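You operate a simulated robot arm through the tools that you are given. There is no shell and no other tool.

You are at the controls of a simulated two-armed robot. One attempt, no reset.

JOB
The big pump tripped on overload, now cleared. Steam off, heat knob to 1, reset, restart, then steam on.

It is judged by the outcome, as a careful person would: the job done as asked, and still so three seconds after it is handed in. It fails if anything else is knocked over, pushed out of place, dropped, spilled or broken.

ROBOT AND FRAMES
Two 7-joint arms with two-finger grippers on one trunk that stands fixed in place. Base frame: the origin is at the foot of the trunk, x ahead of it, y to its left, z up. Lengths are in m, angles in degrees, forces in N, time in s.
The left shoulder is at [0.06, 0.123, 0.995], the right one opposite. With the tool pointing down near the work surface each hand reaches from about 0.36 to 0.8 m from the base axis, measured 20 degrees to its own side. Payload 1.47 kg a hand.
The tool frame of a hand sits at the grasp point between the pads (the TCP): z along the fingers, y along the line on which they close. The tips reach 0.016 m beyond it. The gripper opens to 0.087 m. The gripper's body begins 0.055 m behind the TCP.
Orientation is told as [roll, pitch, yaw] about the base's x, y, z axes, in that order, counted from this pose: with the fingers straight down and closing along the base's y, the tool's x points along the base's -x, its y along +y and its z along -z.

CONTROLS
- The arms move only by the tool move_arm. It takes "left_deltas", "right_deltas" or both (then of equal length, played together; a hand with none holds still); each is a list that holds one entry, the list of rows, each a list of 7 numbers: the gripper command, from -1 (shut) to 1 (fully open), values between in proportion, then the shift along the base's x, y, z in m, then the turn, a rotation vector about the base's x, y, z in degrees. In form: [[[hand, dx, dy, dz, ax, ay, az], ...]]. A call has 1 to 20 rows; each row shifts and turns the commanded pose from where the row before left it. Each row takes 0.2 s and may step no farther than 0.05 m and 8.6 degrees from the row before; otherwise, or with a gripper value out of range, the whole call is refused. A pose out of reach is approached as far as the arm can. The call stops where the force on the tool passes 40 N (or 10 N more than at its start, if that is more) or the arm is blocked; 0.2 s more then pass. The fingers move at their own pace (about 0.153 m/s each) and stop on an object; they squeeze with about 21 N. The grip force told is the motor's: it shows also when the fingers shut on nothing. Time passes only in rows, and 0.2 s behind the last, so rows that do not move let the fingers close. It gives the time, the measured TCP pose, the force on the tool (base axes), the opening and the grip force at its end, in the units of the frame above (readings bear some noise), with the torque about the TCP (base axes, N m) and any sound that the robot's microphone picked up.
- Cameras (640 x 400 px; columns grow to the right, rows downward): "scene" is now at [0.0933, -0.0243, 1.5682]; the picture's right is [-0.29, -0.96, 0.00], its down [-0.55, 0.17, -0.82] and it looks along [0.78, -0.24, -0.57] (base axes); focal length 335 px, centre (320, 200). "left" rides on the left gripper at [0.073, -0.012, -0.09] in its tool frame; the picture's right is [0.16, 0.99, 0.00], its down [-0.72, 0.12, -0.68] and it looks along [-0.67, 0.11, 0.73] (tool axes); focal length 247 px, centre (320, 200). "right" rides on the right gripper at [0.073, 0.012, -0.09] in its tool frame; the picture's right is [-0.16, 0.99, 0.00], its down [-0.72, -0.12, -0.68] and it looks along [-0.67, -0.11, 0.73] (tool axes); focal length 247 px, centre (320, 200). There is no depth. A picture from a camera that has moved, and an enlarged one, comes with that camera's place and axes in the base frame and with its lens.
- grab_frame(camera): a new picture of that camera. It takes no simulated time.
- lift_body(by): slides the trunk up (or, below 0, down) by that many m; the arms and the scene camera ride with it, the base frame stays. It gives what a move gives, with no picture.
- head_to(pan, tilt): turns the head with the scene camera to pan (to the left, within 120 degrees either way) and tilt (down, from -29 to 69), counted from straight ahead of the robot. It gives what a move gives.
- zoom(camera, box): a new picture of the part [left, top, right, bottom] of that camera's present view, enlarged. It takes no simulated time.
- hand_in(): hands the job in; it is judged then, once.

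Places have to be worked out from the pictures, the camera data and where the tool is seen. Open the grippers and draw the arms clear of the work before you hand the job in, unless the task says otherwise.

The tools are called after "Emit:" as name(argument=value, ...) on one line, values as JSON. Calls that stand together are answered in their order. move_arm: Moves the arms, as the interface text tells. Its arguments: {"type":"object","properties":{"left_deltas":{"type":"array","items":{"type":"array","items":{"type":"array","items":{"type":"number"}}}},"right_deltas":{"type":"array","items":{"type":"array","items":{"type":"array","items":{"type":"number"}}}}},"required":[]} The other tools are called the same way: lift_body (by) slides the trunk up or down; head_to (pan, tilt) turns the head that bears the scene camera; grab_frame (camera) takes a picture; zoom (camera, box) takes an enlarged picture of a part of a camera's view; hand_in () hands the job in.

At the start:

```text
time_s: 0.0
left_ee_pos: [0.4593, 0.0654, 1.3268]
left_tool_rot: [0.0, 0.0, 0.0]
left_force: [-0.2, -0.3, -0.5]
left_torque: [0.01, 0.02, -0.01]
left_gripper_width: 0.0869
left_gripper_force: 0.0
right_ee_pos: [0.5033, -0.3271, 1.2595]
right_tool_rot: [0.0, -0.1, -0.1]
right_force: [-0.2, -0.1, -0.8]
right_torque: [0.0, 0.0, 0.01]
right_gripper_width: 0.0868
right_gripper_force: 0.2
trunk travel left (down, up): [-0.15, 0.08]
head pan, tilt: [-17.0, 35.0]
```

scene: 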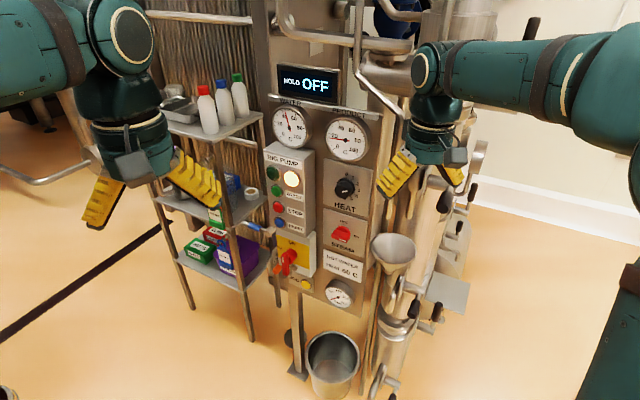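
right: 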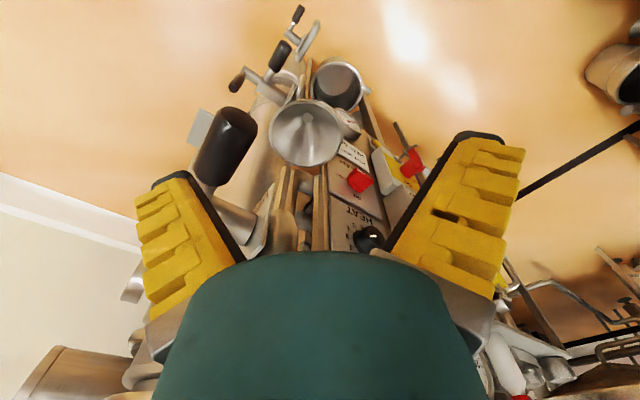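
left: 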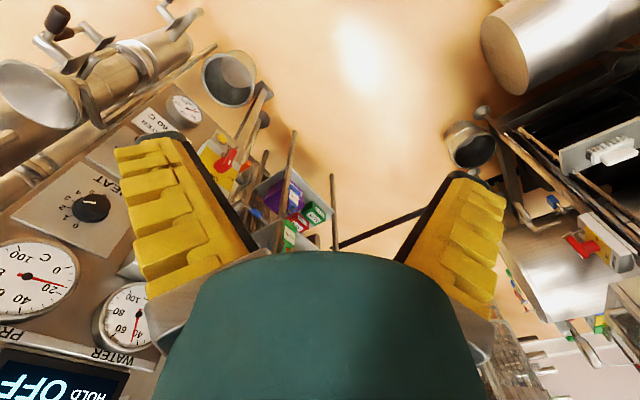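

The panel stands ahead, with the pump box (lamp and buttons), heat knob and steam switch on it. I'll zoom in to read the labels and switch states.

Emit:
zoom(camera="scene", box=[250, 60, 400, 160])

Emit:
zoom(camera="scene", box=[250, 140, 400, 240])

Emit:
zoom(camera="scene", box=[250, 210, 400, 310])

Emit:
zoom(camera="left", box=[490, 100, 640, 200])

Emit:
zoom(camera="left", box=[490, 180, 640, 280])

```text
4.00 times, centred on (325, 110) of scene
camera zoom: at [0.0933, -0.0243, 1.5682], right [-0.29, -0.96, 0.0], down [-0.55, 0.17, -0.82], along [0.78, -0.24, -0.57], focal length 1341 px, centre (300, 560)
```

zoom: 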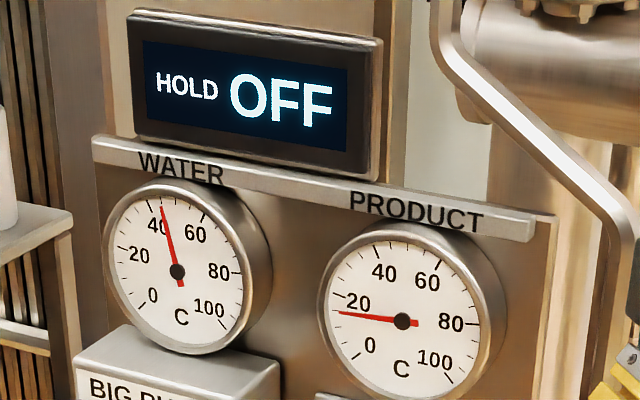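

```text
4.00 times, centred on (325, 190) of scene
camera zoom: at [0.0933, -0.0243, 1.5682], right [-0.29, -0.96, 0.0], down [-0.55, 0.17, -0.82], along [0.78, -0.24, -0.57], focal length 1341 px, centre (300, 240)
```

zoom: 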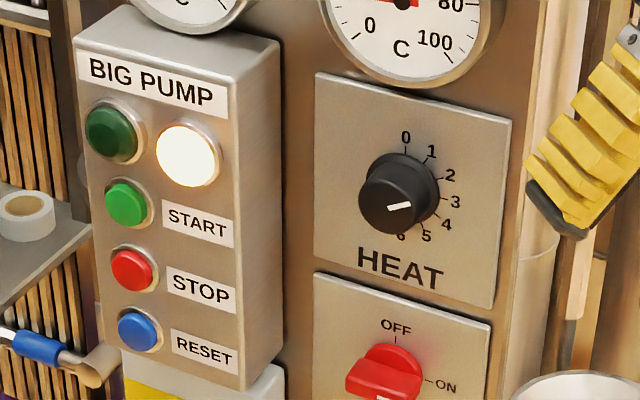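

```text
4.00 times, centred on (325, 260) of scene
camera zoom: at [0.0933, -0.0243, 1.5682], right [-0.29, -0.96, 0.0], down [-0.55, 0.17, -0.82], along [0.78, -0.24, -0.57], focal length 1341 px, centre (300, -40)
```

zoom: 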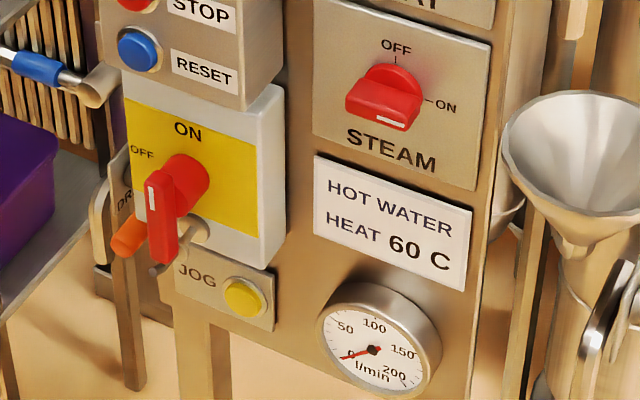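

```text
4.00 times, centred on (565, 150) of left
camera zoom: at [0.3879, 0.0546, 1.4167], right [-0.16, 0.99, 0.0], down [0.72, 0.12, 0.68], along [0.67, 0.11, -0.73], focal length 988 px, centre (-660, 400)
```

zoom: 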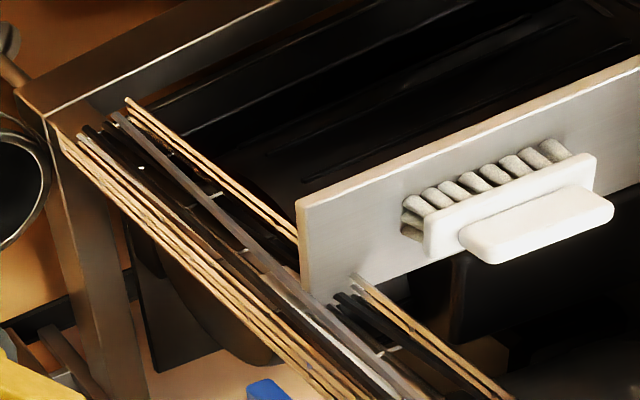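

```text
4.00 times, centred on (565, 230) of left
camera zoom: at [0.3879, 0.0546, 1.4167], right [-0.16, 0.99, 0.0], down [0.72, 0.12, 0.68], along [0.67, 0.11, -0.73], focal length 988 px, centre (-660, 80)
```

zoom: 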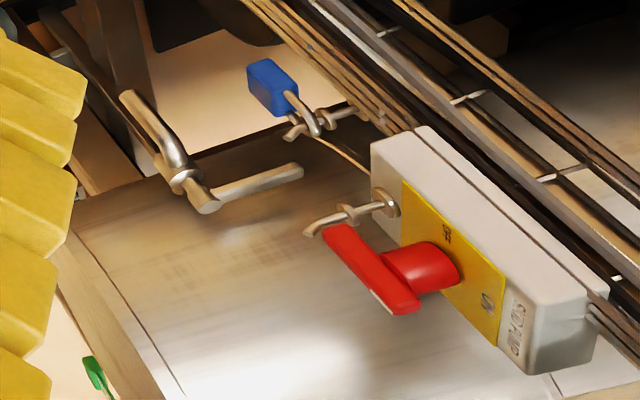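

Triangulating the scene and left views puts the heat knob near (0.75, -0.29, 1.11). The panel is vertical, facing about (-0.7, 0.7, 0), so the left arm suits it. I'll swing the left hand round to point at the panel from about 0.2 m off and draw the right hand back a little.

Emit:
move_arm(left_deltas=[[[1, 0.011, -0.0168, -0.0161, -5.785, -5.785, 0], [1, 0.011, -0.0168, -0.0161, -5.785, -5.785, 0], [1, 0.011, -0.0168, -0.0161, -5.785, -5.785, 0], [1, 0.011, -0.0168, -0.0161, -5.785, -5.785, 0], [1, 0.011, -0.0168, -0.0161, -5.785, -5.785, 0], [1, 0.011, -0.0168, -0.0161, -5.785, -5.785, 0], [1, 0.011, -0.0168, -0.0161, -5.785, -5.785, 0], [1, 0.011, -0.0168, -0.0161, -5.785, -5.785, 0], [1, 0.011, -0.0168, -0.0161, -5.785, -5.785, 0], [1, 0.011, -0.0168, -0.0161, -5.785, -5.785, 0], [1, 0.011, -0.0168, -0.0161, -5.785, -5.785, 0]]], right_deltas=[[[1, -0.008, 0, 0, 0, 0, 0], [1, -0.008, 0, 0, 0, 0, 0], [1, -0.008, 0, 0, 0, 0, 0], [1, -0.008, 0, 0, 0, 0, 0], [1, -0.008, 0, 0, 0, 0, 0], [1, -0.008, 0, 0, 0, 0, 0], [1, -0.008, 0, 0, 0, 0, 0], [1, -0.008, 0, 0, 0, 0, 0], [1, -0.008, 0, 0, 0, 0, 0], [1, -0.008, 0, 0, 0, 0, 0], [1, -0.008, 0, 0, 0, 0, 0]]])

```text
time_s: 2.4
left_ee_pos: [0.5836, -0.1189, 1.1509]
left_tool_rot: [-90.2, -45.1, 45.3]
left_force: [0.0, 0.5, 0.1]
left_torque: [0.0, 0.0, -0.01]
left_gripper_width: 0.0868
left_gripper_force: 0.0
right_ee_pos: [0.4161, -0.3274, 1.2586]
right_tool_rot: [0.1, 0.0, -0.1]
right_force: [-0.1, 0.4, 0.0]
right_torque: [0.0, 0.03, 0.01]
right_gripper_width: 0.087
right_gripper_force: 0.0
trunk travel left (down, up): [-0.15, 0.08]
head pan, tilt: [-17.0, 35.0]
```

The left hand reached the pose as commanded. I'll look at the panel from the wrist and the scene camera.

Emit:
grab_frame(camera="left")

Emit:
grab_frame(camera="scene")

Emit:
grab_frame(camera="right")

```text
taken
camera left: at [0.4786, -0.097, 1.1077], right [0.42, 0.41, -0.81], down [-0.06, 0.9, 0.43], along [0.91, -0.13, 0.4], focal length 247 px, centre (320, 200)
```

left: 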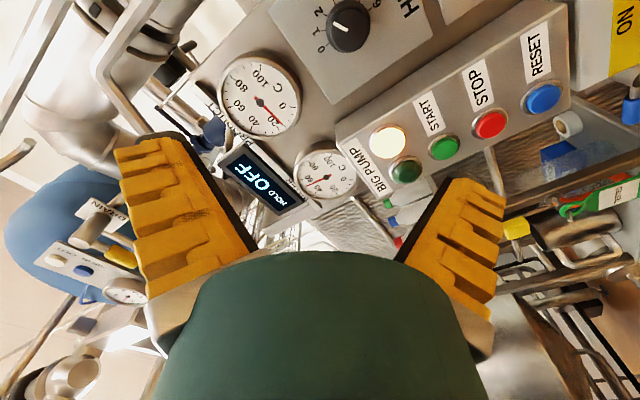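

```text
taken
camera scene: at [0.0942, -0.0245, 1.5681], right [-0.29, -0.96, 0.0], down [-0.55, 0.17, -0.82], along [0.78, -0.24, -0.57], focal length 335 px, centre (320, 200)
```

scene: 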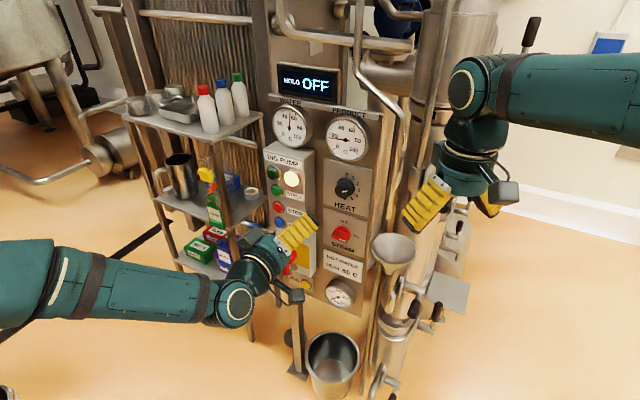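

```text
taken
camera right: at [0.3439, -0.3151, 1.349], right [0.16, 0.99, 0.0], down [0.72, -0.12, 0.68], along [0.67, -0.11, -0.73], focal length 247 px, centre (320, 200)
```

right: 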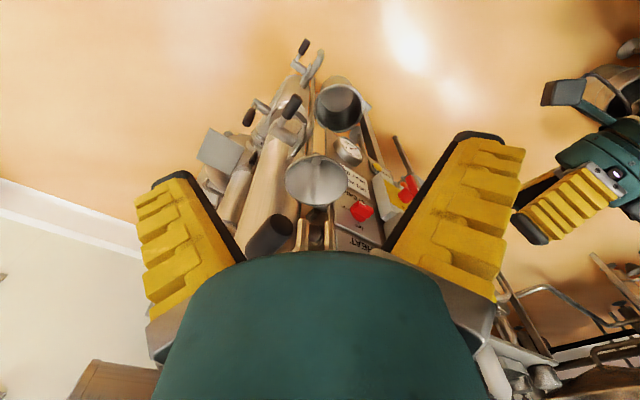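

The wrist view shows the knob and pump buttons well. I'll zoom in on the knob, buttons and steam handle to fix positions.

Emit:
zoom(camera="left", box=[280, 0, 440, 100])

Emit:
zoom(camera="left", box=[340, 30, 600, 192])

Emit:
zoom(camera="scene", box=[310, 150, 390, 250])

Emit:
zoom(camera="right", box=[320, 130, 440, 260])

```text
4.00 times, centred on (360, 50) of left
camera zoom: at [0.4786, -0.097, 1.1077], right [0.42, 0.41, -0.81], down [-0.06, 0.9, 0.43], along [0.91, -0.13, 0.4], focal length 988 px, centre (160, 800)
```

zoom: 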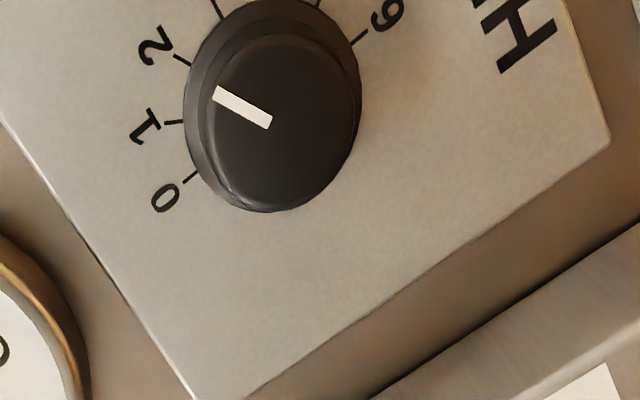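

```text
2.46 times, centred on (470, 111) of left
camera zoom: at [0.4786, -0.097, 1.1077], right [0.42, 0.41, -0.81], down [-0.06, 0.9, 0.43], along [0.91, -0.13, 0.4], focal length 608 px, centre (-49, 419)
```

zoom: 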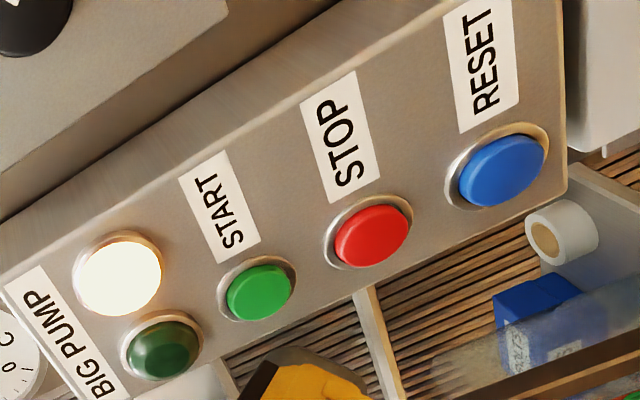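

```text
4.00 times, centred on (350, 200) of scene
camera zoom: at [0.0942, -0.0245, 1.5681], right [-0.29, -0.96, 0.0], down [-0.55, 0.17, -0.82], along [0.78, -0.24, -0.57], focal length 1341 px, centre (200, 200)
```

zoom: 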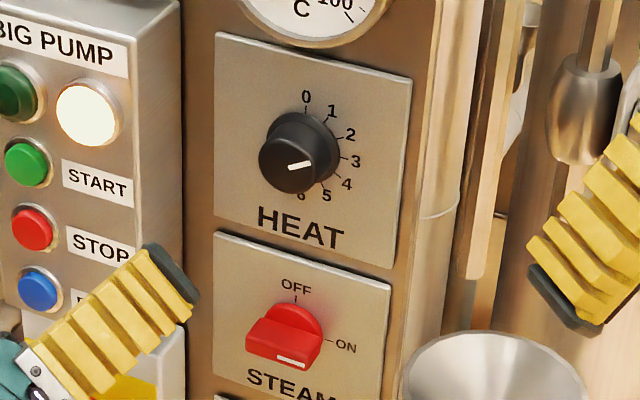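

```text
3.08 times, centred on (380, 195) of right
camera zoom: at [0.3439, -0.3151, 1.349], right [0.16, 0.99, 0.0], down [0.72, -0.12, 0.68], along [0.67, -0.11, -0.73], focal length 760 px, centre (135, 215)
```

zoom: 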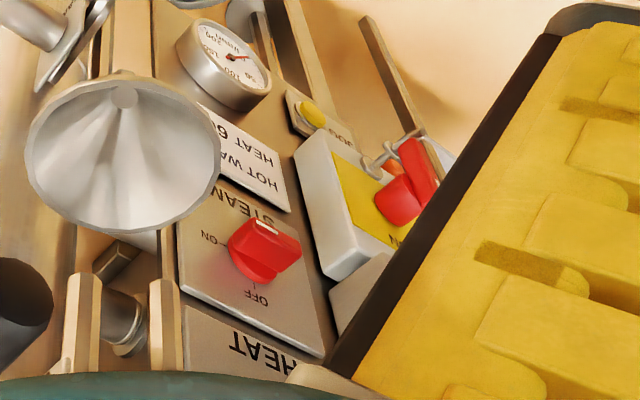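

The heat pointer sits at 2 (marks every 30°, 0 at top), so it needs 30° anticlockwise. Steam is at about (0.748, -0.285, 0.961), and START, STOP and RESET are at x 0.839, y -0.132, z 1.076, 1.022 and 0.968. I'll pre-position in front of steam with the fingers closing vertically and the camera to the right.

Emit:
move_arm(left_deltas=[[[1, 0.011, -0.0113, -0.026, -5.303, 5.303, 0], [1, 0.011, -0.0113, -0.026, -5.303, 5.303, 0], [1, 0.011, -0.0113, -0.026, -5.303, 5.303, 0], [1, 0.011, -0.0113, -0.026, -5.303, 5.303, 0], [1, 0.011, -0.0113, -0.026, -5.303, 5.303, 0], [1, 0.011, -0.0113, -0.026, -5.303, 5.303, 0], [1, 0, 0, -0.034, 0, 0, 0]]])

Emit:
grab_frame(camera="left")

Emit:
grab_frame(camera="scene")

Emit:
grab_frame(camera="right")

```text
time_s: 4.0
left_ee_pos: [0.647, -0.1882, 0.96]
left_tool_rot: [-90.1, 0.1, 45.1]
left_force: [0.6, 0.0, 0.5]
left_torque: [-0.02, 0.0, -0.03]
left_gripper_width: 0.0869
left_gripper_force: 0.1
right_ee_pos: [0.415, -0.3269, 1.2594]
right_tool_rot: [0.0, 0.0, 0.1]
right_force: [0.8, 0.4, 0.1]
right_torque: [0.01, 0.03, 0.0]
right_gripper_width: 0.0869
right_gripper_force: 0.1
trunk travel left (down, up): [-0.15, 0.08]
head pan, tilt: [-17.0, 35.0]
```

```text
taken
camera left: at [0.5333, -0.1745, 0.9716], right [-0.11, -0.11, -0.99], down [0.03, 0.99, -0.12], along [0.99, -0.04, -0.11], focal length 247 px, centre (320, 200)
```

left: 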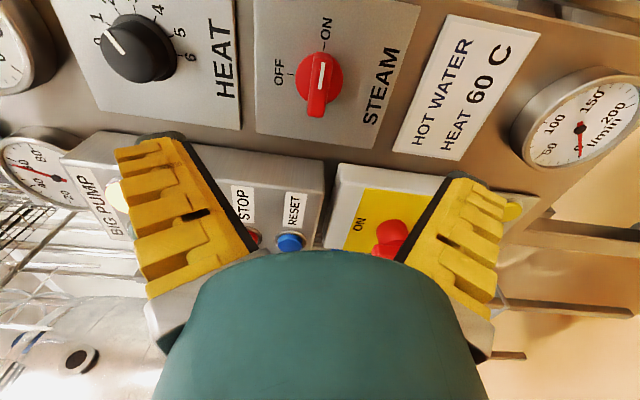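

```text
taken
camera scene: at [0.0939, -0.0243, 1.5682], right [-0.29, -0.96, 0.0], down [-0.55, 0.17, -0.82], along [0.78, -0.24, -0.57], focal length 335 px, centre (320, 200)
```

scene: 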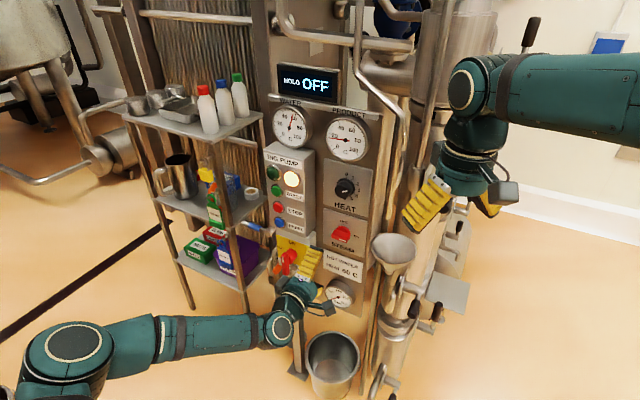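

```text
taken
camera right: at [0.3438, -0.3148, 1.3491], right [0.16, 0.99, 0.0], down [0.72, -0.12, 0.68], along [0.67, -0.11, -0.73], focal length 247 px, centre (320, 200)
```

right: 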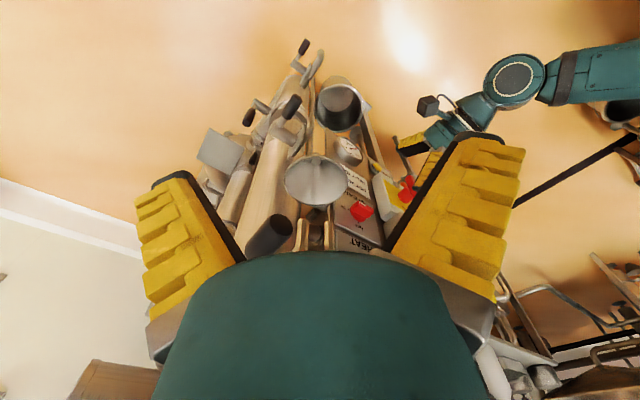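

The wrist camera now has a clear view of the steam handle. I'll zoom in to locate it and read its state.

Emit:
zoom(camera="left", box=[240, 0, 400, 100])

Emit:
zoom(camera="left", box=[240, 40, 400, 140])

Emit:
zoom(camera="left", box=[60, 0, 220, 100])

Emit:
zoom(camera="scene", box=[260, 190, 420, 290])

```text
4.00 times, centred on (320, 50) of left
camera zoom: at [0.5333, -0.1745, 0.9716], right [-0.11, -0.11, -0.99], down [0.03, 0.99, -0.12], along [0.99, -0.04, -0.11], focal length 988 px, centre (320, 800)
```

zoom: 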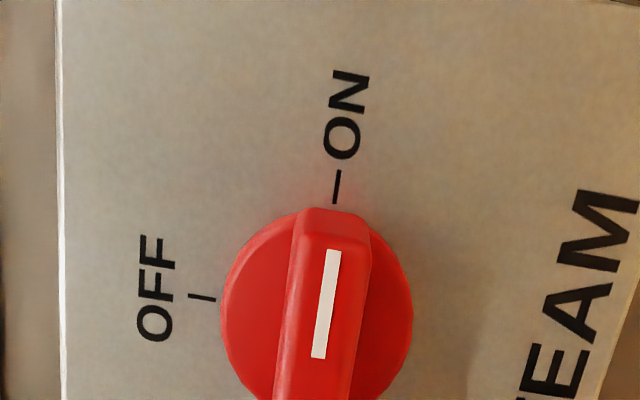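

```text
4.00 times, centred on (320, 90) of left
camera zoom: at [0.5333, -0.1745, 0.9716], right [-0.11, -0.11, -0.99], down [0.03, 0.99, -0.12], along [0.99, -0.04, -0.11], focal length 988 px, centre (320, 640)
```

zoom: 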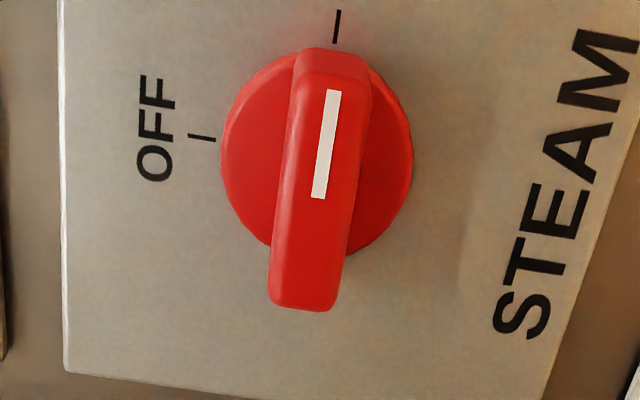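

```text
4.00 times, centred on (140, 50) of left
camera zoom: at [0.5333, -0.1745, 0.9716], right [-0.11, -0.11, -0.99], down [0.03, 0.99, -0.12], along [0.99, -0.04, -0.11], focal length 988 px, centre (1040, 800)
```

zoom: 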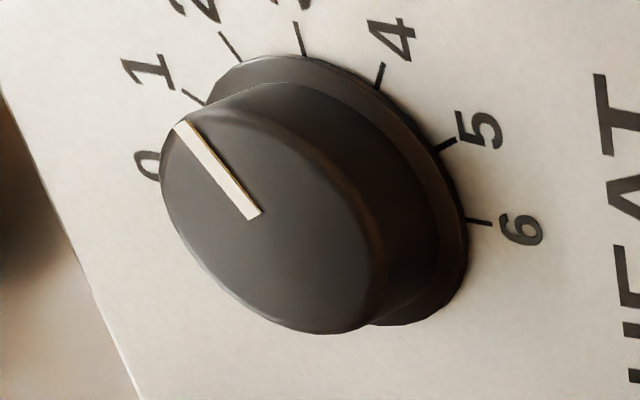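

```text
4.00 times, centred on (340, 240) of scene
camera zoom: at [0.0939, -0.0243, 1.5682], right [-0.29, -0.96, 0.0], down [-0.55, 0.17, -0.82], along [0.78, -0.24, -0.57], focal length 1341 px, centre (240, 40)
```

zoom: 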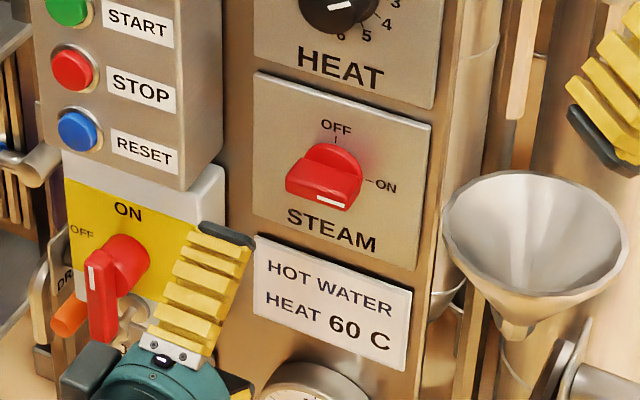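

Steam is ON (mark toward ON), the bar is about 53 x 17 mm and centred near (0.750, -0.2855, 0.960). Before gripping, I'll test in free air that the wrist can make the 90° anticlockwise turn.

Emit:
move_arm(left_deltas=[[[1, 0, 0, 0, -5.785, 5.785, 0], [1, 0, 0, 0, -5.785, 5.785, 0], [1, 0, 0, 0, -5.785, 5.785, 0], [1, 0, 0, 0, -5.785, 5.785, 0], [1, 0, 0, 0, -5.785, 5.785, 0], [1, 0, 0, 0, -5.785, 5.785, 0], [1, 0, 0, 0, -5.785, 5.785, 0], [1, 0, 0, 0, -5.785, 5.785, 0], [1, 0, 0, 0, -5.785, 5.785, 0], [1, 0, 0, 0, -5.785, 5.785, 0], [1, 0, 0, 0, -5.785, 5.785, 0]]])

Emit:
grab_frame(camera="left")

```text
time_s: 6.4
left_ee_pos: [0.6467, -0.1866, 0.9598]
left_tool_rot: [78.9, 89.8, -146.0]
left_force: [0.7, -0.1, -0.4]
left_torque: [-0.02, -0.03, -0.06]
left_gripper_width: 0.087
left_gripper_force: 0.1
right_ee_pos: [0.415, -0.3259, 1.2596]
right_tool_rot: [0.0, 0.0, 0.0]
right_force: [0.3, -0.2, 0.4]
right_torque: [0.0, 0.03, 0.02]
right_gripper_width: 0.0869
right_gripper_force: 0.0
trunk travel left (down, up): [-0.15, 0.08]
head pan, tilt: [-17.0, 35.0]
```

```text
taken
camera left: at [0.5931, -0.1141, 1.033], right [-0.7, -0.7, 0.16], down [-0.57, 0.4, -0.72], along [0.44, -0.59, -0.67], focal length 247 px, centre (320, 200)
```

left: 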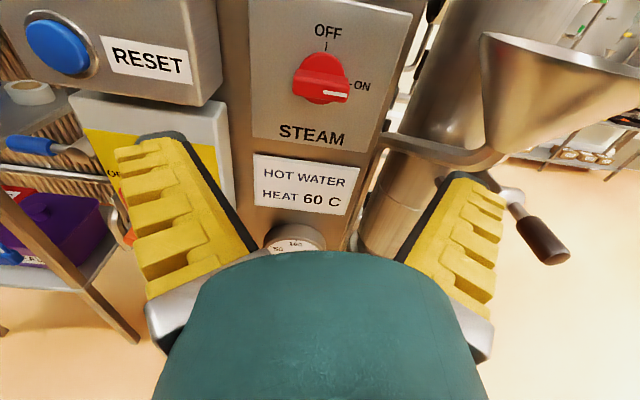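

The 90° turn is within range. I'll rotate back and advance to about 25 mm short of the grip position, then check the alignment.

Emit:
move_arm(left_deltas=[[[1, 0, 0, 0, 5.785, -5.785, 0], [1, 0, 0, 0, 5.785, -5.785, 0], [1, 0, 0, 0, 5.785, -5.785, 0], [1, 0, 0, 0, 5.785, -5.785, 0], [1, 0, 0, 0, 5.785, -5.785, 0], [1, 0, 0, 0, 5.785, -5.785, 0], [1, 0, 0, 0, 5.785, -5.785, 0], [1, 0, 0, 0, 5.785, -5.785, 0], [1, 0, 0, 0, 5.785, -5.785, 0], [1, 0, 0, 0, 5.785, -5.785, 0], [1, 0, 0, 0, 5.785, -5.785, 0], [1, 0.014, -0.013, 0, 0, 0, 0], [1, 0.014, -0.013, 0, 0, 0, 0], [1, 0.014, -0.013, 0, 0, 0, 0], [1, 0.014, -0.013, 0, 0, 0, 0], [1, 0.014, -0.013, 0, 0, 0, 0], [1, 0.013, -0.0125, 0, 0, 0, 0]]])

Emit:
grab_frame(camera="left")

Emit:
zoom(camera="scene", box=[260, 190, 420, 290])

Emit:
zoom(camera="right", box=[280, 120, 520, 270])

```text
time_s: 10.0
left_ee_pos: [0.731, -0.2667, 0.9597]
left_tool_rot: [-90.1, 0.0, 45.1]
left_force: [0.1, -0.4, -0.5]
left_torque: [-0.02, 0.0, 0.0]
left_gripper_width: 0.0871
left_gripper_force: 0.0
right_ee_pos: [0.4159, -0.3264, 1.2589]
right_tool_rot: [0.0, 0.1, 0.0]
right_force: [-0.5, 0.1, -0.1]
right_torque: [0.01, 0.02, 0.02]
right_gripper_width: 0.0868
right_gripper_force: 0.1
trunk travel left (down, up): [-0.15, 0.08]
head pan, tilt: [-17.0, 35.0]
```

```text
taken
camera left: at [0.6158, -0.2531, 0.9718], right [-0.11, -0.11, -0.99], down [0.03, 0.99, -0.12], along [0.99, -0.04, -0.11], focal length 247 px, centre (320, 200)
```

left: 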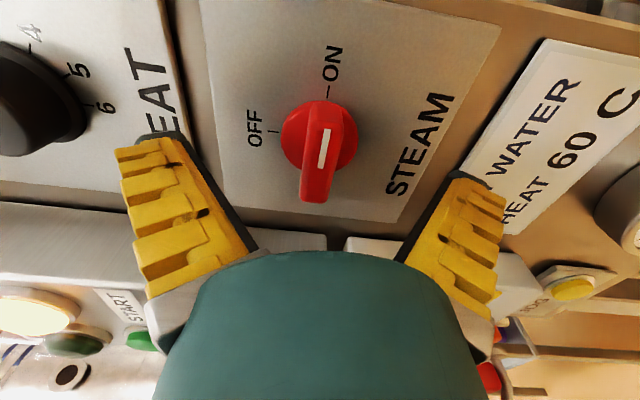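

```text
4.00 times, centred on (340, 240) of scene
camera zoom: at [0.0934, -0.0246, 1.5682], right [-0.29, -0.96, 0.0], down [-0.55, 0.17, -0.82], along [0.78, -0.24, -0.57], focal length 1341 px, centre (240, 40)
```

zoom: 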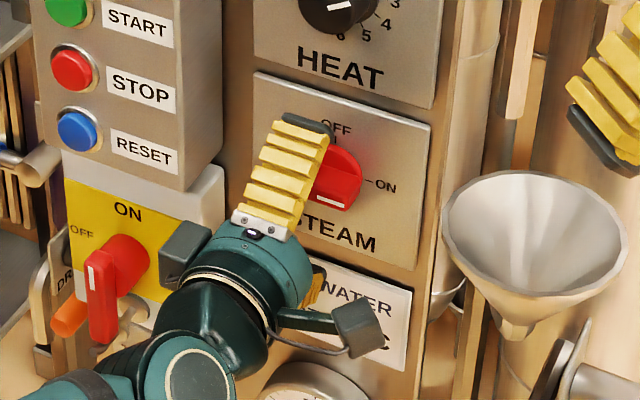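

```text
2.67 times, centred on (400, 195) of right
camera zoom: at [0.3434, -0.315, 1.3491], right [0.16, 0.99, 0.0], down [0.72, -0.12, 0.68], along [0.67, -0.11, -0.73], focal length 659 px, centre (107, 213)
```

zoom: 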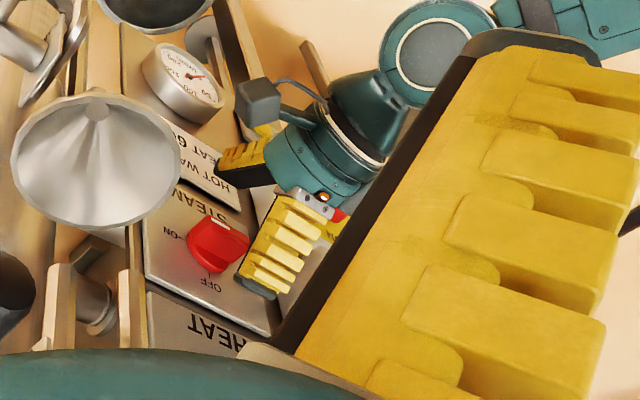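

The handle is centred between the fingers. I'll advance the last 24 mm slowly and close on the bar.

Emit:
move_arm(left_deltas=[[[1, 0.0058, -0.0058, 0, 0, 0, 0], [1, 0.0058, -0.0058, 0, 0, 0, 0], [1, 0.0056, -0.0056, 0, 0, 0, 0]]])

Emit:
grab_frame(camera="left")

Emit:
zoom(camera="right", box=[320, 150, 440, 250])

Emit:
zoom(camera="scene", box=[300, 200, 380, 260])

```text
time_s: 10.8
left_ee_pos: [0.7474, -0.2826, 0.9598]
left_tool_rot: [-90.0, -0.1, 45.1]
left_force: [-0.9, 0.3, 0.0]
left_torque: [-0.01, 0.0, -0.01]
left_gripper_width: 0.087
left_gripper_force: 0.1
right_ee_pos: [0.4153, -0.3263, 1.2598]
right_tool_rot: [0.1, 0.0, 0.1]
right_force: [-0.3, -0.4, -0.2]
right_torque: [-0.01, 0.0, 0.0]
right_gripper_width: 0.0871
right_gripper_force: 0.1
trunk travel left (down, up): [-0.15, 0.08]
head pan, tilt: [-17.0, 35.0]
```

```text
taken
camera left: at [0.633, -0.2699, 0.9717], right [-0.11, -0.11, -0.99], down [0.03, 0.99, -0.12], along [0.99, -0.04, -0.11], focal length 247 px, centre (320, 200)
```

left: 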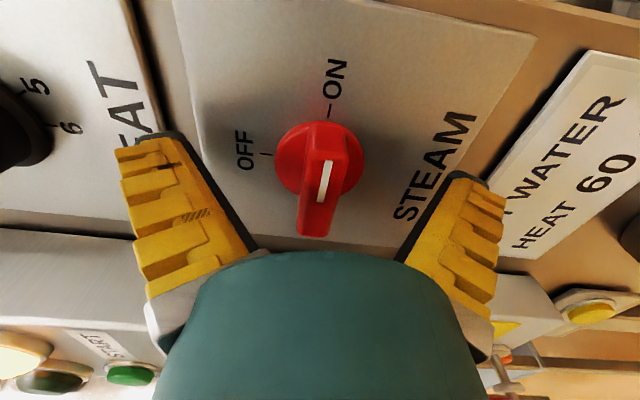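

```text
4.00 times, centred on (380, 200) of right
camera zoom: at [0.3434, -0.315, 1.3491], right [0.16, 0.99, 0.0], down [0.72, -0.12, 0.68], along [0.67, -0.11, -0.73], focal length 988 px, centre (80, 200)
```

zoom: 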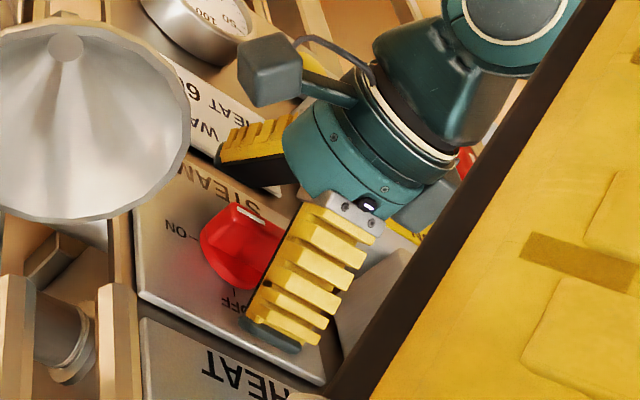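

```text
6.67 times, centred on (340, 230) of scene
camera zoom: at [0.0934, -0.0245, 1.5682], right [-0.29, -0.96, 0.0], down [-0.55, 0.17, -0.82], along [0.78, -0.24, -0.57], focal length 2234 px, centre (187, 0)
```

zoom: 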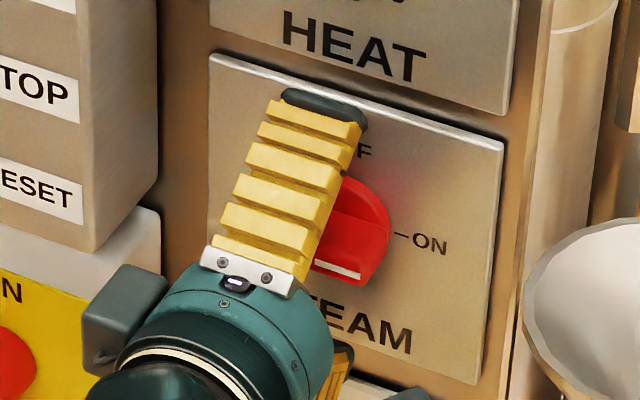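

The TCP projects onto the middle of the bar and there's no contact force. I'll close on it.

Emit:
move_arm(left_deltas=[[[-1, 0, 0, 0, 0, 0, 0], [-1, 0, 0, 0, 0, 0, 0], [-1, 0, 0, 0, 0, 0, 0]]])

Emit:
grab_frame(camera="left")

```text
time_s: 11.6
left_ee_pos: [0.7462, -0.2811, 0.9603]
left_tool_rot: [-90.1, 0.0, 45.1]
left_force: [-9.3, 9.0, 1.2]
left_torque: [0.0, 0.02, -0.13]
left_gripper_width: 0.0321
left_gripper_force: 29.7
right_ee_pos: [0.415, -0.3268, 1.2598]
right_tool_rot: [0.1, -0.1, 0.0]
right_force: [-1.2, 0.3, -0.1]
right_torque: [0.01, 0.05, 0.01]
right_gripper_width: 0.0867
right_gripper_force: 0.1
trunk travel left (down, up): [-0.15, 0.08]
head pan, tilt: [-17.0, 35.0]
```

```text
taken
camera left: at [0.632, -0.269, 0.9725], right [-0.11, -0.11, -0.99], down [0.03, 0.99, -0.12], along [0.99, -0.04, -0.11], focal length 247 px, centre (320, 200)
```

left: 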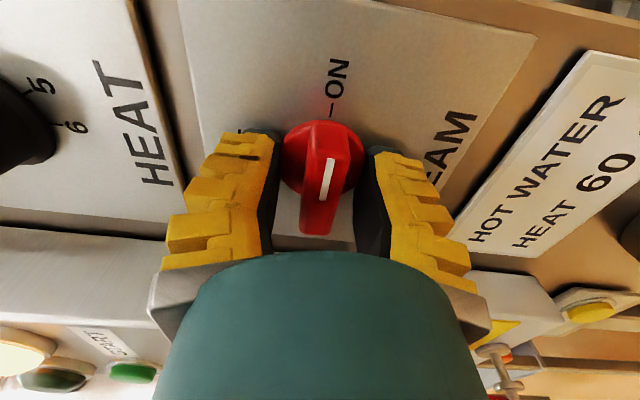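

The opening stopped at 32 mm with an outward push of about 13 N, so the tips are on the sloped base disc rather than the bar. I'll open, back off 8 mm and close again.

Emit:
move_arm(left_deltas=[[[0, 0, 0, 0, 0, 0, 0], [0, 0.0, 0.0, 0, 0, 0, 0], [0, -0.0057, 0.0057, 0, 0, 0, 0], [-1, 0, 0, 0, 0, 0, 0], [-1, 0, 0, 0, 0, 0, 0], [-1, 0, 0, 0, 0, 0, 0]]])

Emit:
grab_frame(camera="left")

```text
time_s: 13.0
left_ee_pos: [0.7408, -0.2759, 0.9601]
left_tool_rot: [-90.1, -0.1, 45.2]
left_force: [-7.0, 7.7, 2.8]
left_torque: [-0.04, 0.01, 0.05]
left_gripper_width: 0.0104
left_gripper_force: 30.1
right_ee_pos: [0.4135, -0.3265, 1.2611]
right_tool_rot: [0.0, -0.1, -0.1]
right_force: [-0.2, 0.4, 0.3]
right_torque: [0.04, 0.01, 0.0]
right_gripper_width: 0.0869
right_gripper_force: 0.1
trunk travel left (down, up): [-0.15, 0.08]
head pan, tilt: [-17.0, 35.0]
```

```text
taken
camera left: at [0.6267, -0.2627, 0.9723], right [-0.11, -0.11, -0.99], down [0.03, 0.99, -0.12], along [0.99, -0.04, -0.11], focal length 247 px, centre (320, 200)
```

left: 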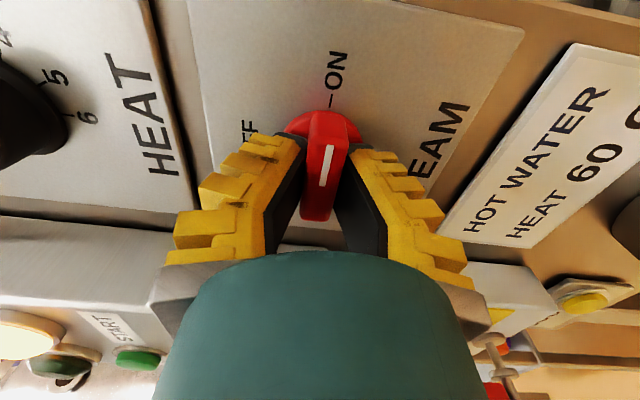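

It's now gripping at 10 mm with a mild outward push, so I'll zoom in to see the contact.

Emit:
zoom(camera="left", box=[250, 90, 410, 240])

Emit:
zoom(camera="right", box=[330, 160, 420, 220])

```text
2.67 times, centred on (330, 165) of left
camera zoom: at [0.6267, -0.2627, 0.9723], right [-0.11, -0.11, -0.99], down [0.03, 0.99, -0.12], along [0.99, -0.04, -0.11], focal length 659 px, centre (293, 293)
```

zoom: 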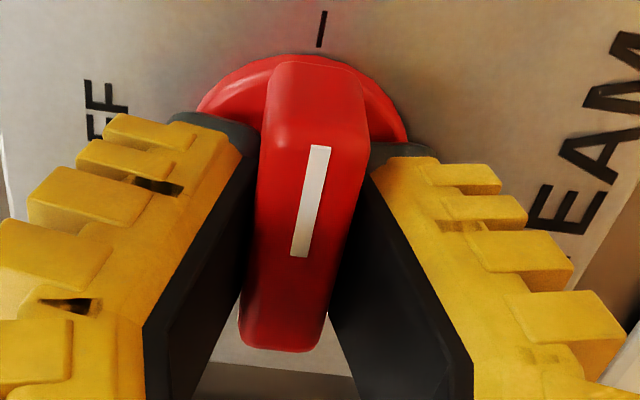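

```text
6.67 times, centred on (375, 190) of right
camera zoom: at [0.3423, -0.3137, 1.3498], right [0.16, 0.99, 0.0], down [0.72, -0.11, 0.68], along [0.67, -0.11, -0.73], focal length 1646 px, centre (-47, 267)
```

zoom: 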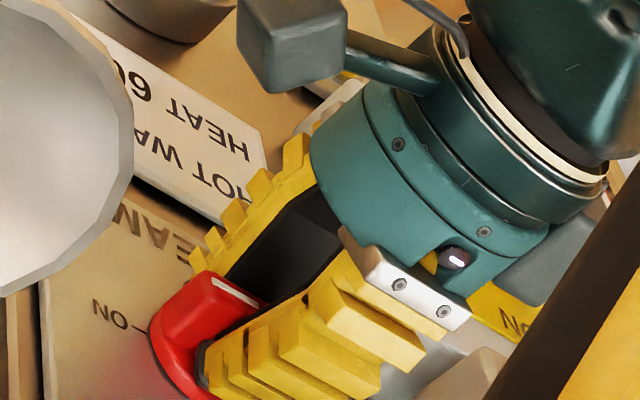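

The pads are squarely on both sides of the bar. I'll turn it 90° anticlockwise (ON to OFF) about the panel normal.

Emit:
move_arm(left_deltas=[[[-1, 0, 0, 0, -5.785, 5.785, 0], [-1, 0, 0, 0, -5.785, 5.785, 0], [-1, 0, 0, 0, -5.785, 5.785, 0], [-1, 0, 0, 0, -5.785, 5.785, 0], [-1, 0, 0, 0, -5.785, 5.785, 0], [-1, 0, 0, 0, -5.785, 5.785, 0], [-1, 0, 0, 0, -5.785, 5.785, 0], [-1, 0, 0, 0, -5.785, 5.785, 0], [-1, 0, 0, 0, -5.785, 5.785, 0], [-1, 0, 0, 0, -5.785, 5.785, 0], [-1, 0, 0, 0, -5.785, 5.785, 0]]])

Emit:
grab_frame(camera="left")

Emit:
zoom(camera="scene", box=[260, 60, 420, 270])

```text
time_s: 15.4
left_ee_pos: [0.7393, -0.2797, 0.9573]
left_tool_rot: [30.1, 89.8, 165.1]
left_force: [-22.7, -3.1, -21.5]
left_torque: [0.18, 0.03, -0.17]
left_gripper_width: 0.013
left_gripper_force: 30.0
right_ee_pos: [0.4146, -0.3281, 1.259]
right_tool_rot: [0.1, -0.1, 0.1]
right_force: [-1.2, -0.9, 0.6]
right_torque: [0.03, -0.01, 0.0]
right_gripper_width: 0.087
right_gripper_force: 0.1
trunk travel left (down, up): [-0.15, 0.08]
head pan, tilt: [-17.0, 35.0]
```

```text
taken
camera left: at [0.6857, -0.2065, 1.0315], right [-0.7, -0.7, 0.16], down [-0.56, 0.4, -0.72], along [0.44, -0.6, -0.67], focal length 247 px, centre (320, 200)
```

left: 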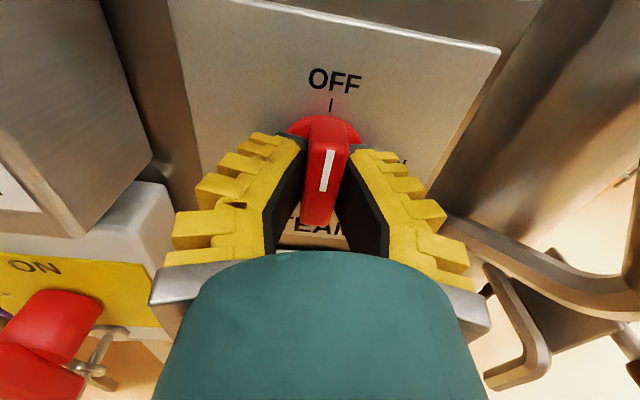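

```text
1.90 times, centred on (340, 165) of scene
camera zoom: at [0.0928, -0.0255, 1.5682], right [-0.29, -0.96, 0.0], down [-0.55, 0.17, -0.82], along [0.78, -0.24, -0.57], focal length 638 px, centre (282, 267)
```

zoom: 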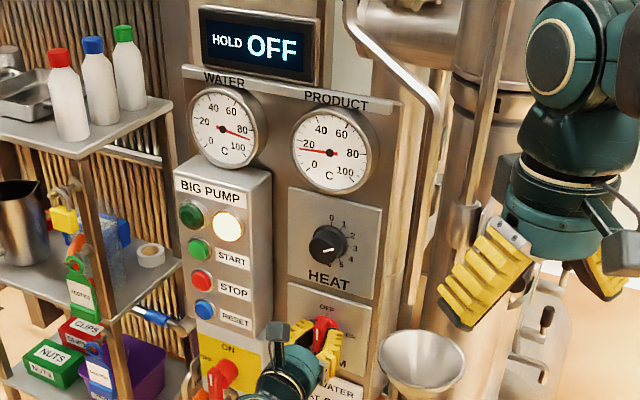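

Steam now reads OFF. The water gauge has risen to roughly 85 °C, so turning it off mattered. I'll release, back away and go to a pre-pose in front of the heat knob at about (0.736, -0.276, 1.110), with the hand rolled back 45°.

Emit:
move_arm(left_deltas=[[[0, 0, 0, 0, 0, 0, 0], [0, 0, 0, 0, 0, 0, 0], [0, -0.0106, 0.0106, 0, 0, 0, 0], [0, -0.0106, 0.0106, 0, 0, 0, 0], [0, -0.0106, 0.0106, 0, 0, 0, 0], [0, -0.0106, 0.0106, 0, 0, 0, 0], [0, -0.0106, 0.0106, 0, 0, 0, 0], [0, -0.0106, 0.0106, 0, 0, 0, 0], [0.6, 0.0024, -0.0032, 0.025, 5.303, -5.303, 0], [1, 0.0024, -0.0032, 0.025, 5.303, -5.303, 0], [1, 0.0024, -0.0032, 0.025, 5.303, -5.303, 0], [1, 0.0024, -0.0032, 0.025, 5.303, -5.303, 0], [1, 0.0024, -0.0032, 0.025, 5.303, -5.303, 0], [1, 0.0024, -0.0032, 0.025, 5.303, -5.303, 0]]])

Emit:
grab_frame(camera="left")

Emit:
zoom(camera="scene", box=[260, 60, 420, 270])

```text
time_s: 18.4
left_ee_pos: [0.6907, -0.2316, 1.1095]
left_tool_rot: [-90.1, 44.9, 45.2]
left_force: [-0.5, -0.4, -0.8]
left_torque: [0.02, 0.01, 0.0]
left_gripper_width: 0.087
left_gripper_force: 0.0
right_ee_pos: [0.415, -0.3274, 1.2607]
right_tool_rot: [0.0, 0.0, 0.0]
right_force: [0.4, -0.4, -0.4]
right_torque: [-0.03, 0.02, -0.03]
right_gripper_width: 0.0872
right_gripper_force: 0.0
trunk travel left (down, up): [-0.15, 0.08]
head pan, tilt: [-17.0, 35.0]
```

```text
taken
camera left: at [0.5979, -0.1979, 1.1689], right [-0.57, -0.57, -0.59], down [-0.18, 0.79, -0.59], along [0.8, -0.23, -0.55], focal length 247 px, centre (320, 200)
```

left: 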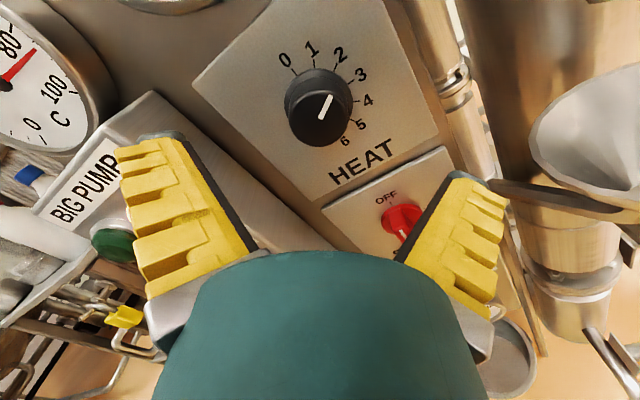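

```text
1.90 times, centred on (340, 165) of scene
camera zoom: at [0.0929, -0.0244, 1.5683], right [-0.29, -0.96, 0.0], down [-0.55, 0.17, -0.82], along [0.78, -0.24, -0.57], focal length 638 px, centre (282, 267)
```

zoom: 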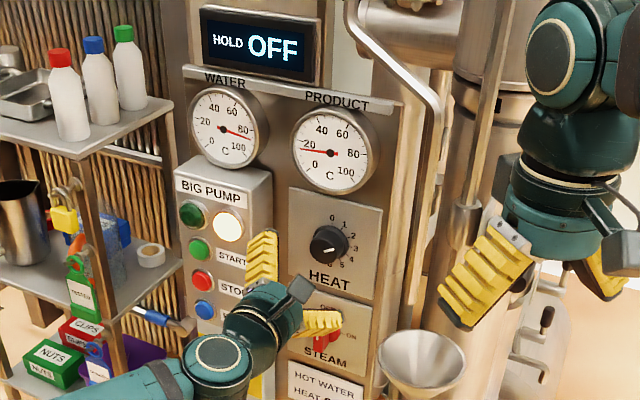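

Steam handle stays at OFF. I'll zoom in to check the knob alignment.

Emit:
zoom(camera="left", box=[240, 40, 400, 140])

Emit:
zoom(camera="left", box=[340, 140, 500, 260])

```text
4.00 times, centred on (320, 90) of left
camera zoom: at [0.5979, -0.1979, 1.1689], right [-0.57, -0.57, -0.59], down [-0.18, 0.79, -0.59], along [0.8, -0.23, -0.55], focal length 988 px, centre (320, 640)
```

zoom: 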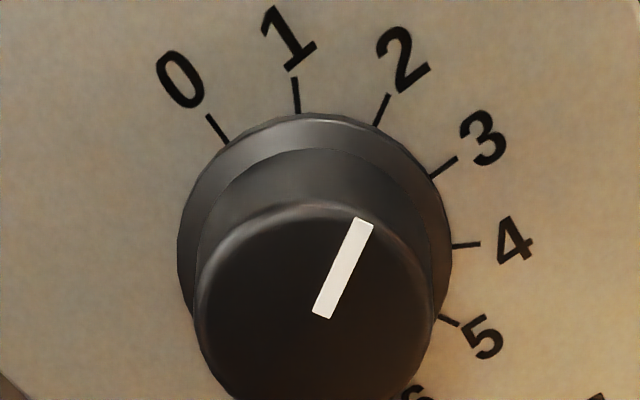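

```text
3.33 times, centred on (420, 200) of left
camera zoom: at [0.5979, -0.1979, 1.1689], right [-0.57, -0.57, -0.59], down [-0.18, 0.79, -0.59], along [0.8, -0.23, -0.55], focal length 823 px, centre (-13, 200)
```

zoom: 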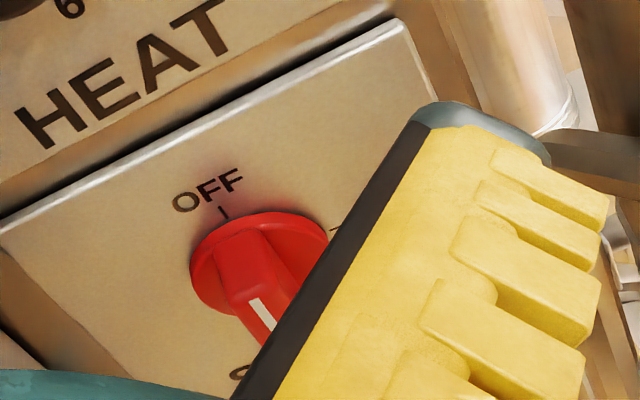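

The pointer is at 2 and the knob is centred to within 2 mm. I'll advance 62 mm and close on the knob.

Emit:
move_arm(left_deltas=[[[1, 0.0098, -0.0078, 0.001, 0, 0, 0], [1, 0.0088, -0.0088, 0, 0, 0, 0], [1, 0.0088, -0.0088, 0, 0, 0, 0], [1, 0.0088, -0.0088, 0, 0, 0, 0], [1, 0.0086, -0.0086, 0, 0, 0, 0], [1, 0, 0, 0, 0, 0, 0], [-1, 0, 0, 0, 0, 0, 0], [-1, 0, 0, 0, 0, 0, 0], [-1, 0, 0, 0, 0, 0, 0]]])

Emit:
grab_frame(camera="left")

Emit:
zoom(camera="left", box=[220, 80, 420, 260])

```text
time_s: 20.4
left_ee_pos: [0.7365, -0.2756, 1.1109]
left_tool_rot: [-89.9, 45.0, 44.7]
left_force: [-9.8, 1.0, -2.4]
left_torque: [-0.12, -0.13, -0.23]
left_gripper_width: 0.0326
left_gripper_force: 29.7
right_ee_pos: [0.4139, -0.3272, 1.2596]
right_tool_rot: [0.0, -0.1, 0.0]
right_force: [-0.3, 0.2, 0.2]
right_torque: [0.0, -0.01, -0.03]
right_gripper_width: 0.0872
right_gripper_force: 0.0
trunk travel left (down, up): [-0.15, 0.08]
head pan, tilt: [-17.0, 35.0]
```

```text
taken
camera left: at [0.6429, -0.2415, 1.1704], right [-0.57, -0.57, -0.59], down [-0.18, 0.78, -0.59], along [0.8, -0.24, -0.55], focal length 247 px, centre (320, 200)
```

left: 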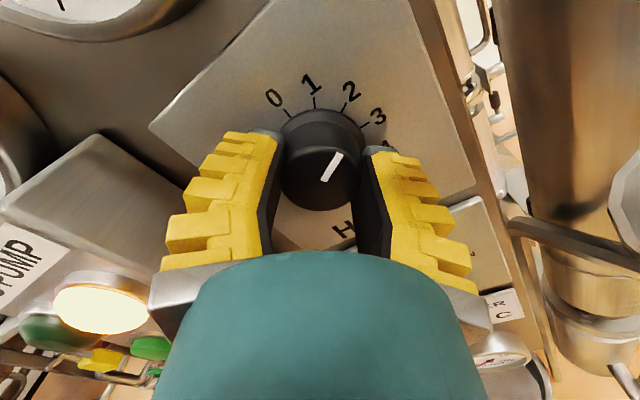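

```text
2.22 times, centred on (320, 170) of left
camera zoom: at [0.6429, -0.2415, 1.1704], right [-0.57, -0.57, -0.59], down [-0.18, 0.78, -0.59], along [0.8, -0.24, -0.55], focal length 549 px, centre (320, 267)
```

zoom: 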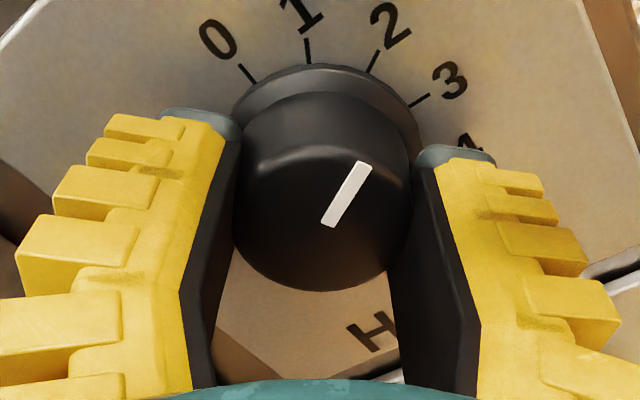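

Good grip on the knob. I'll turn it 30° anticlockwise, from 2 to 1.

Emit:
move_arm(left_deltas=[[[-1, 0, 0, 0, -5.303, 5.303, 0], [-1, 0, 0, 0, -5.303, 5.303, 0], [-1, 0, 0, 0, -5.303, 5.303, 0], [-1, 0, 0, 0, -5.303, 5.303, 0], [-1, 0, 0, 0, 0, 0, 0]]])

Emit:
zoom(camera="left", box=[220, 60, 420, 240])

```text
time_s: 21.6
left_ee_pos: [0.736, -0.2751, 1.1112]
left_tool_rot: [-89.6, 75.1, 45.4]
left_force: [-14.5, -0.5, -11.7]
left_torque: [0.03, 0.04, -0.17]
left_gripper_width: 0.032
left_gripper_force: 30.0
right_ee_pos: [0.4145, -0.3265, 1.2602]
right_tool_rot: [0.1, -0.1, 0.0]
right_force: [0.8, 0.4, -0.6]
right_torque: [0.0, 0.02, 0.0]
right_gripper_width: 0.0868
right_gripper_force: 0.0
trunk travel left (down, up): [-0.15, 0.08]
head pan, tilt: [-17.0, 35.0]
```

```text
2.22 times, centred on (320, 150) of left
camera zoom: at [0.6681, -0.2166, 1.1844], right [-0.7, -0.7, -0.1], down [-0.43, 0.53, -0.73], along [0.57, -0.47, -0.68], focal length 549 px, centre (320, 311)
```

zoom: 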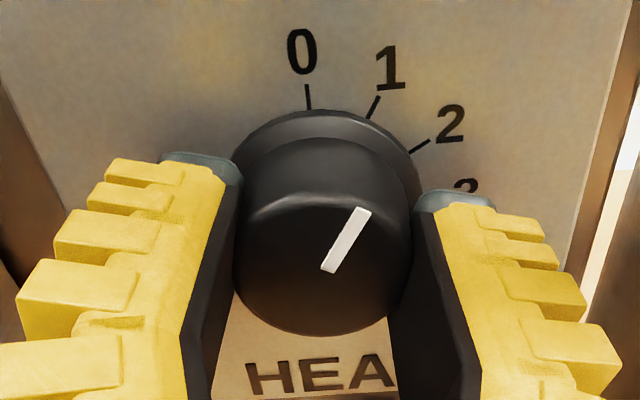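

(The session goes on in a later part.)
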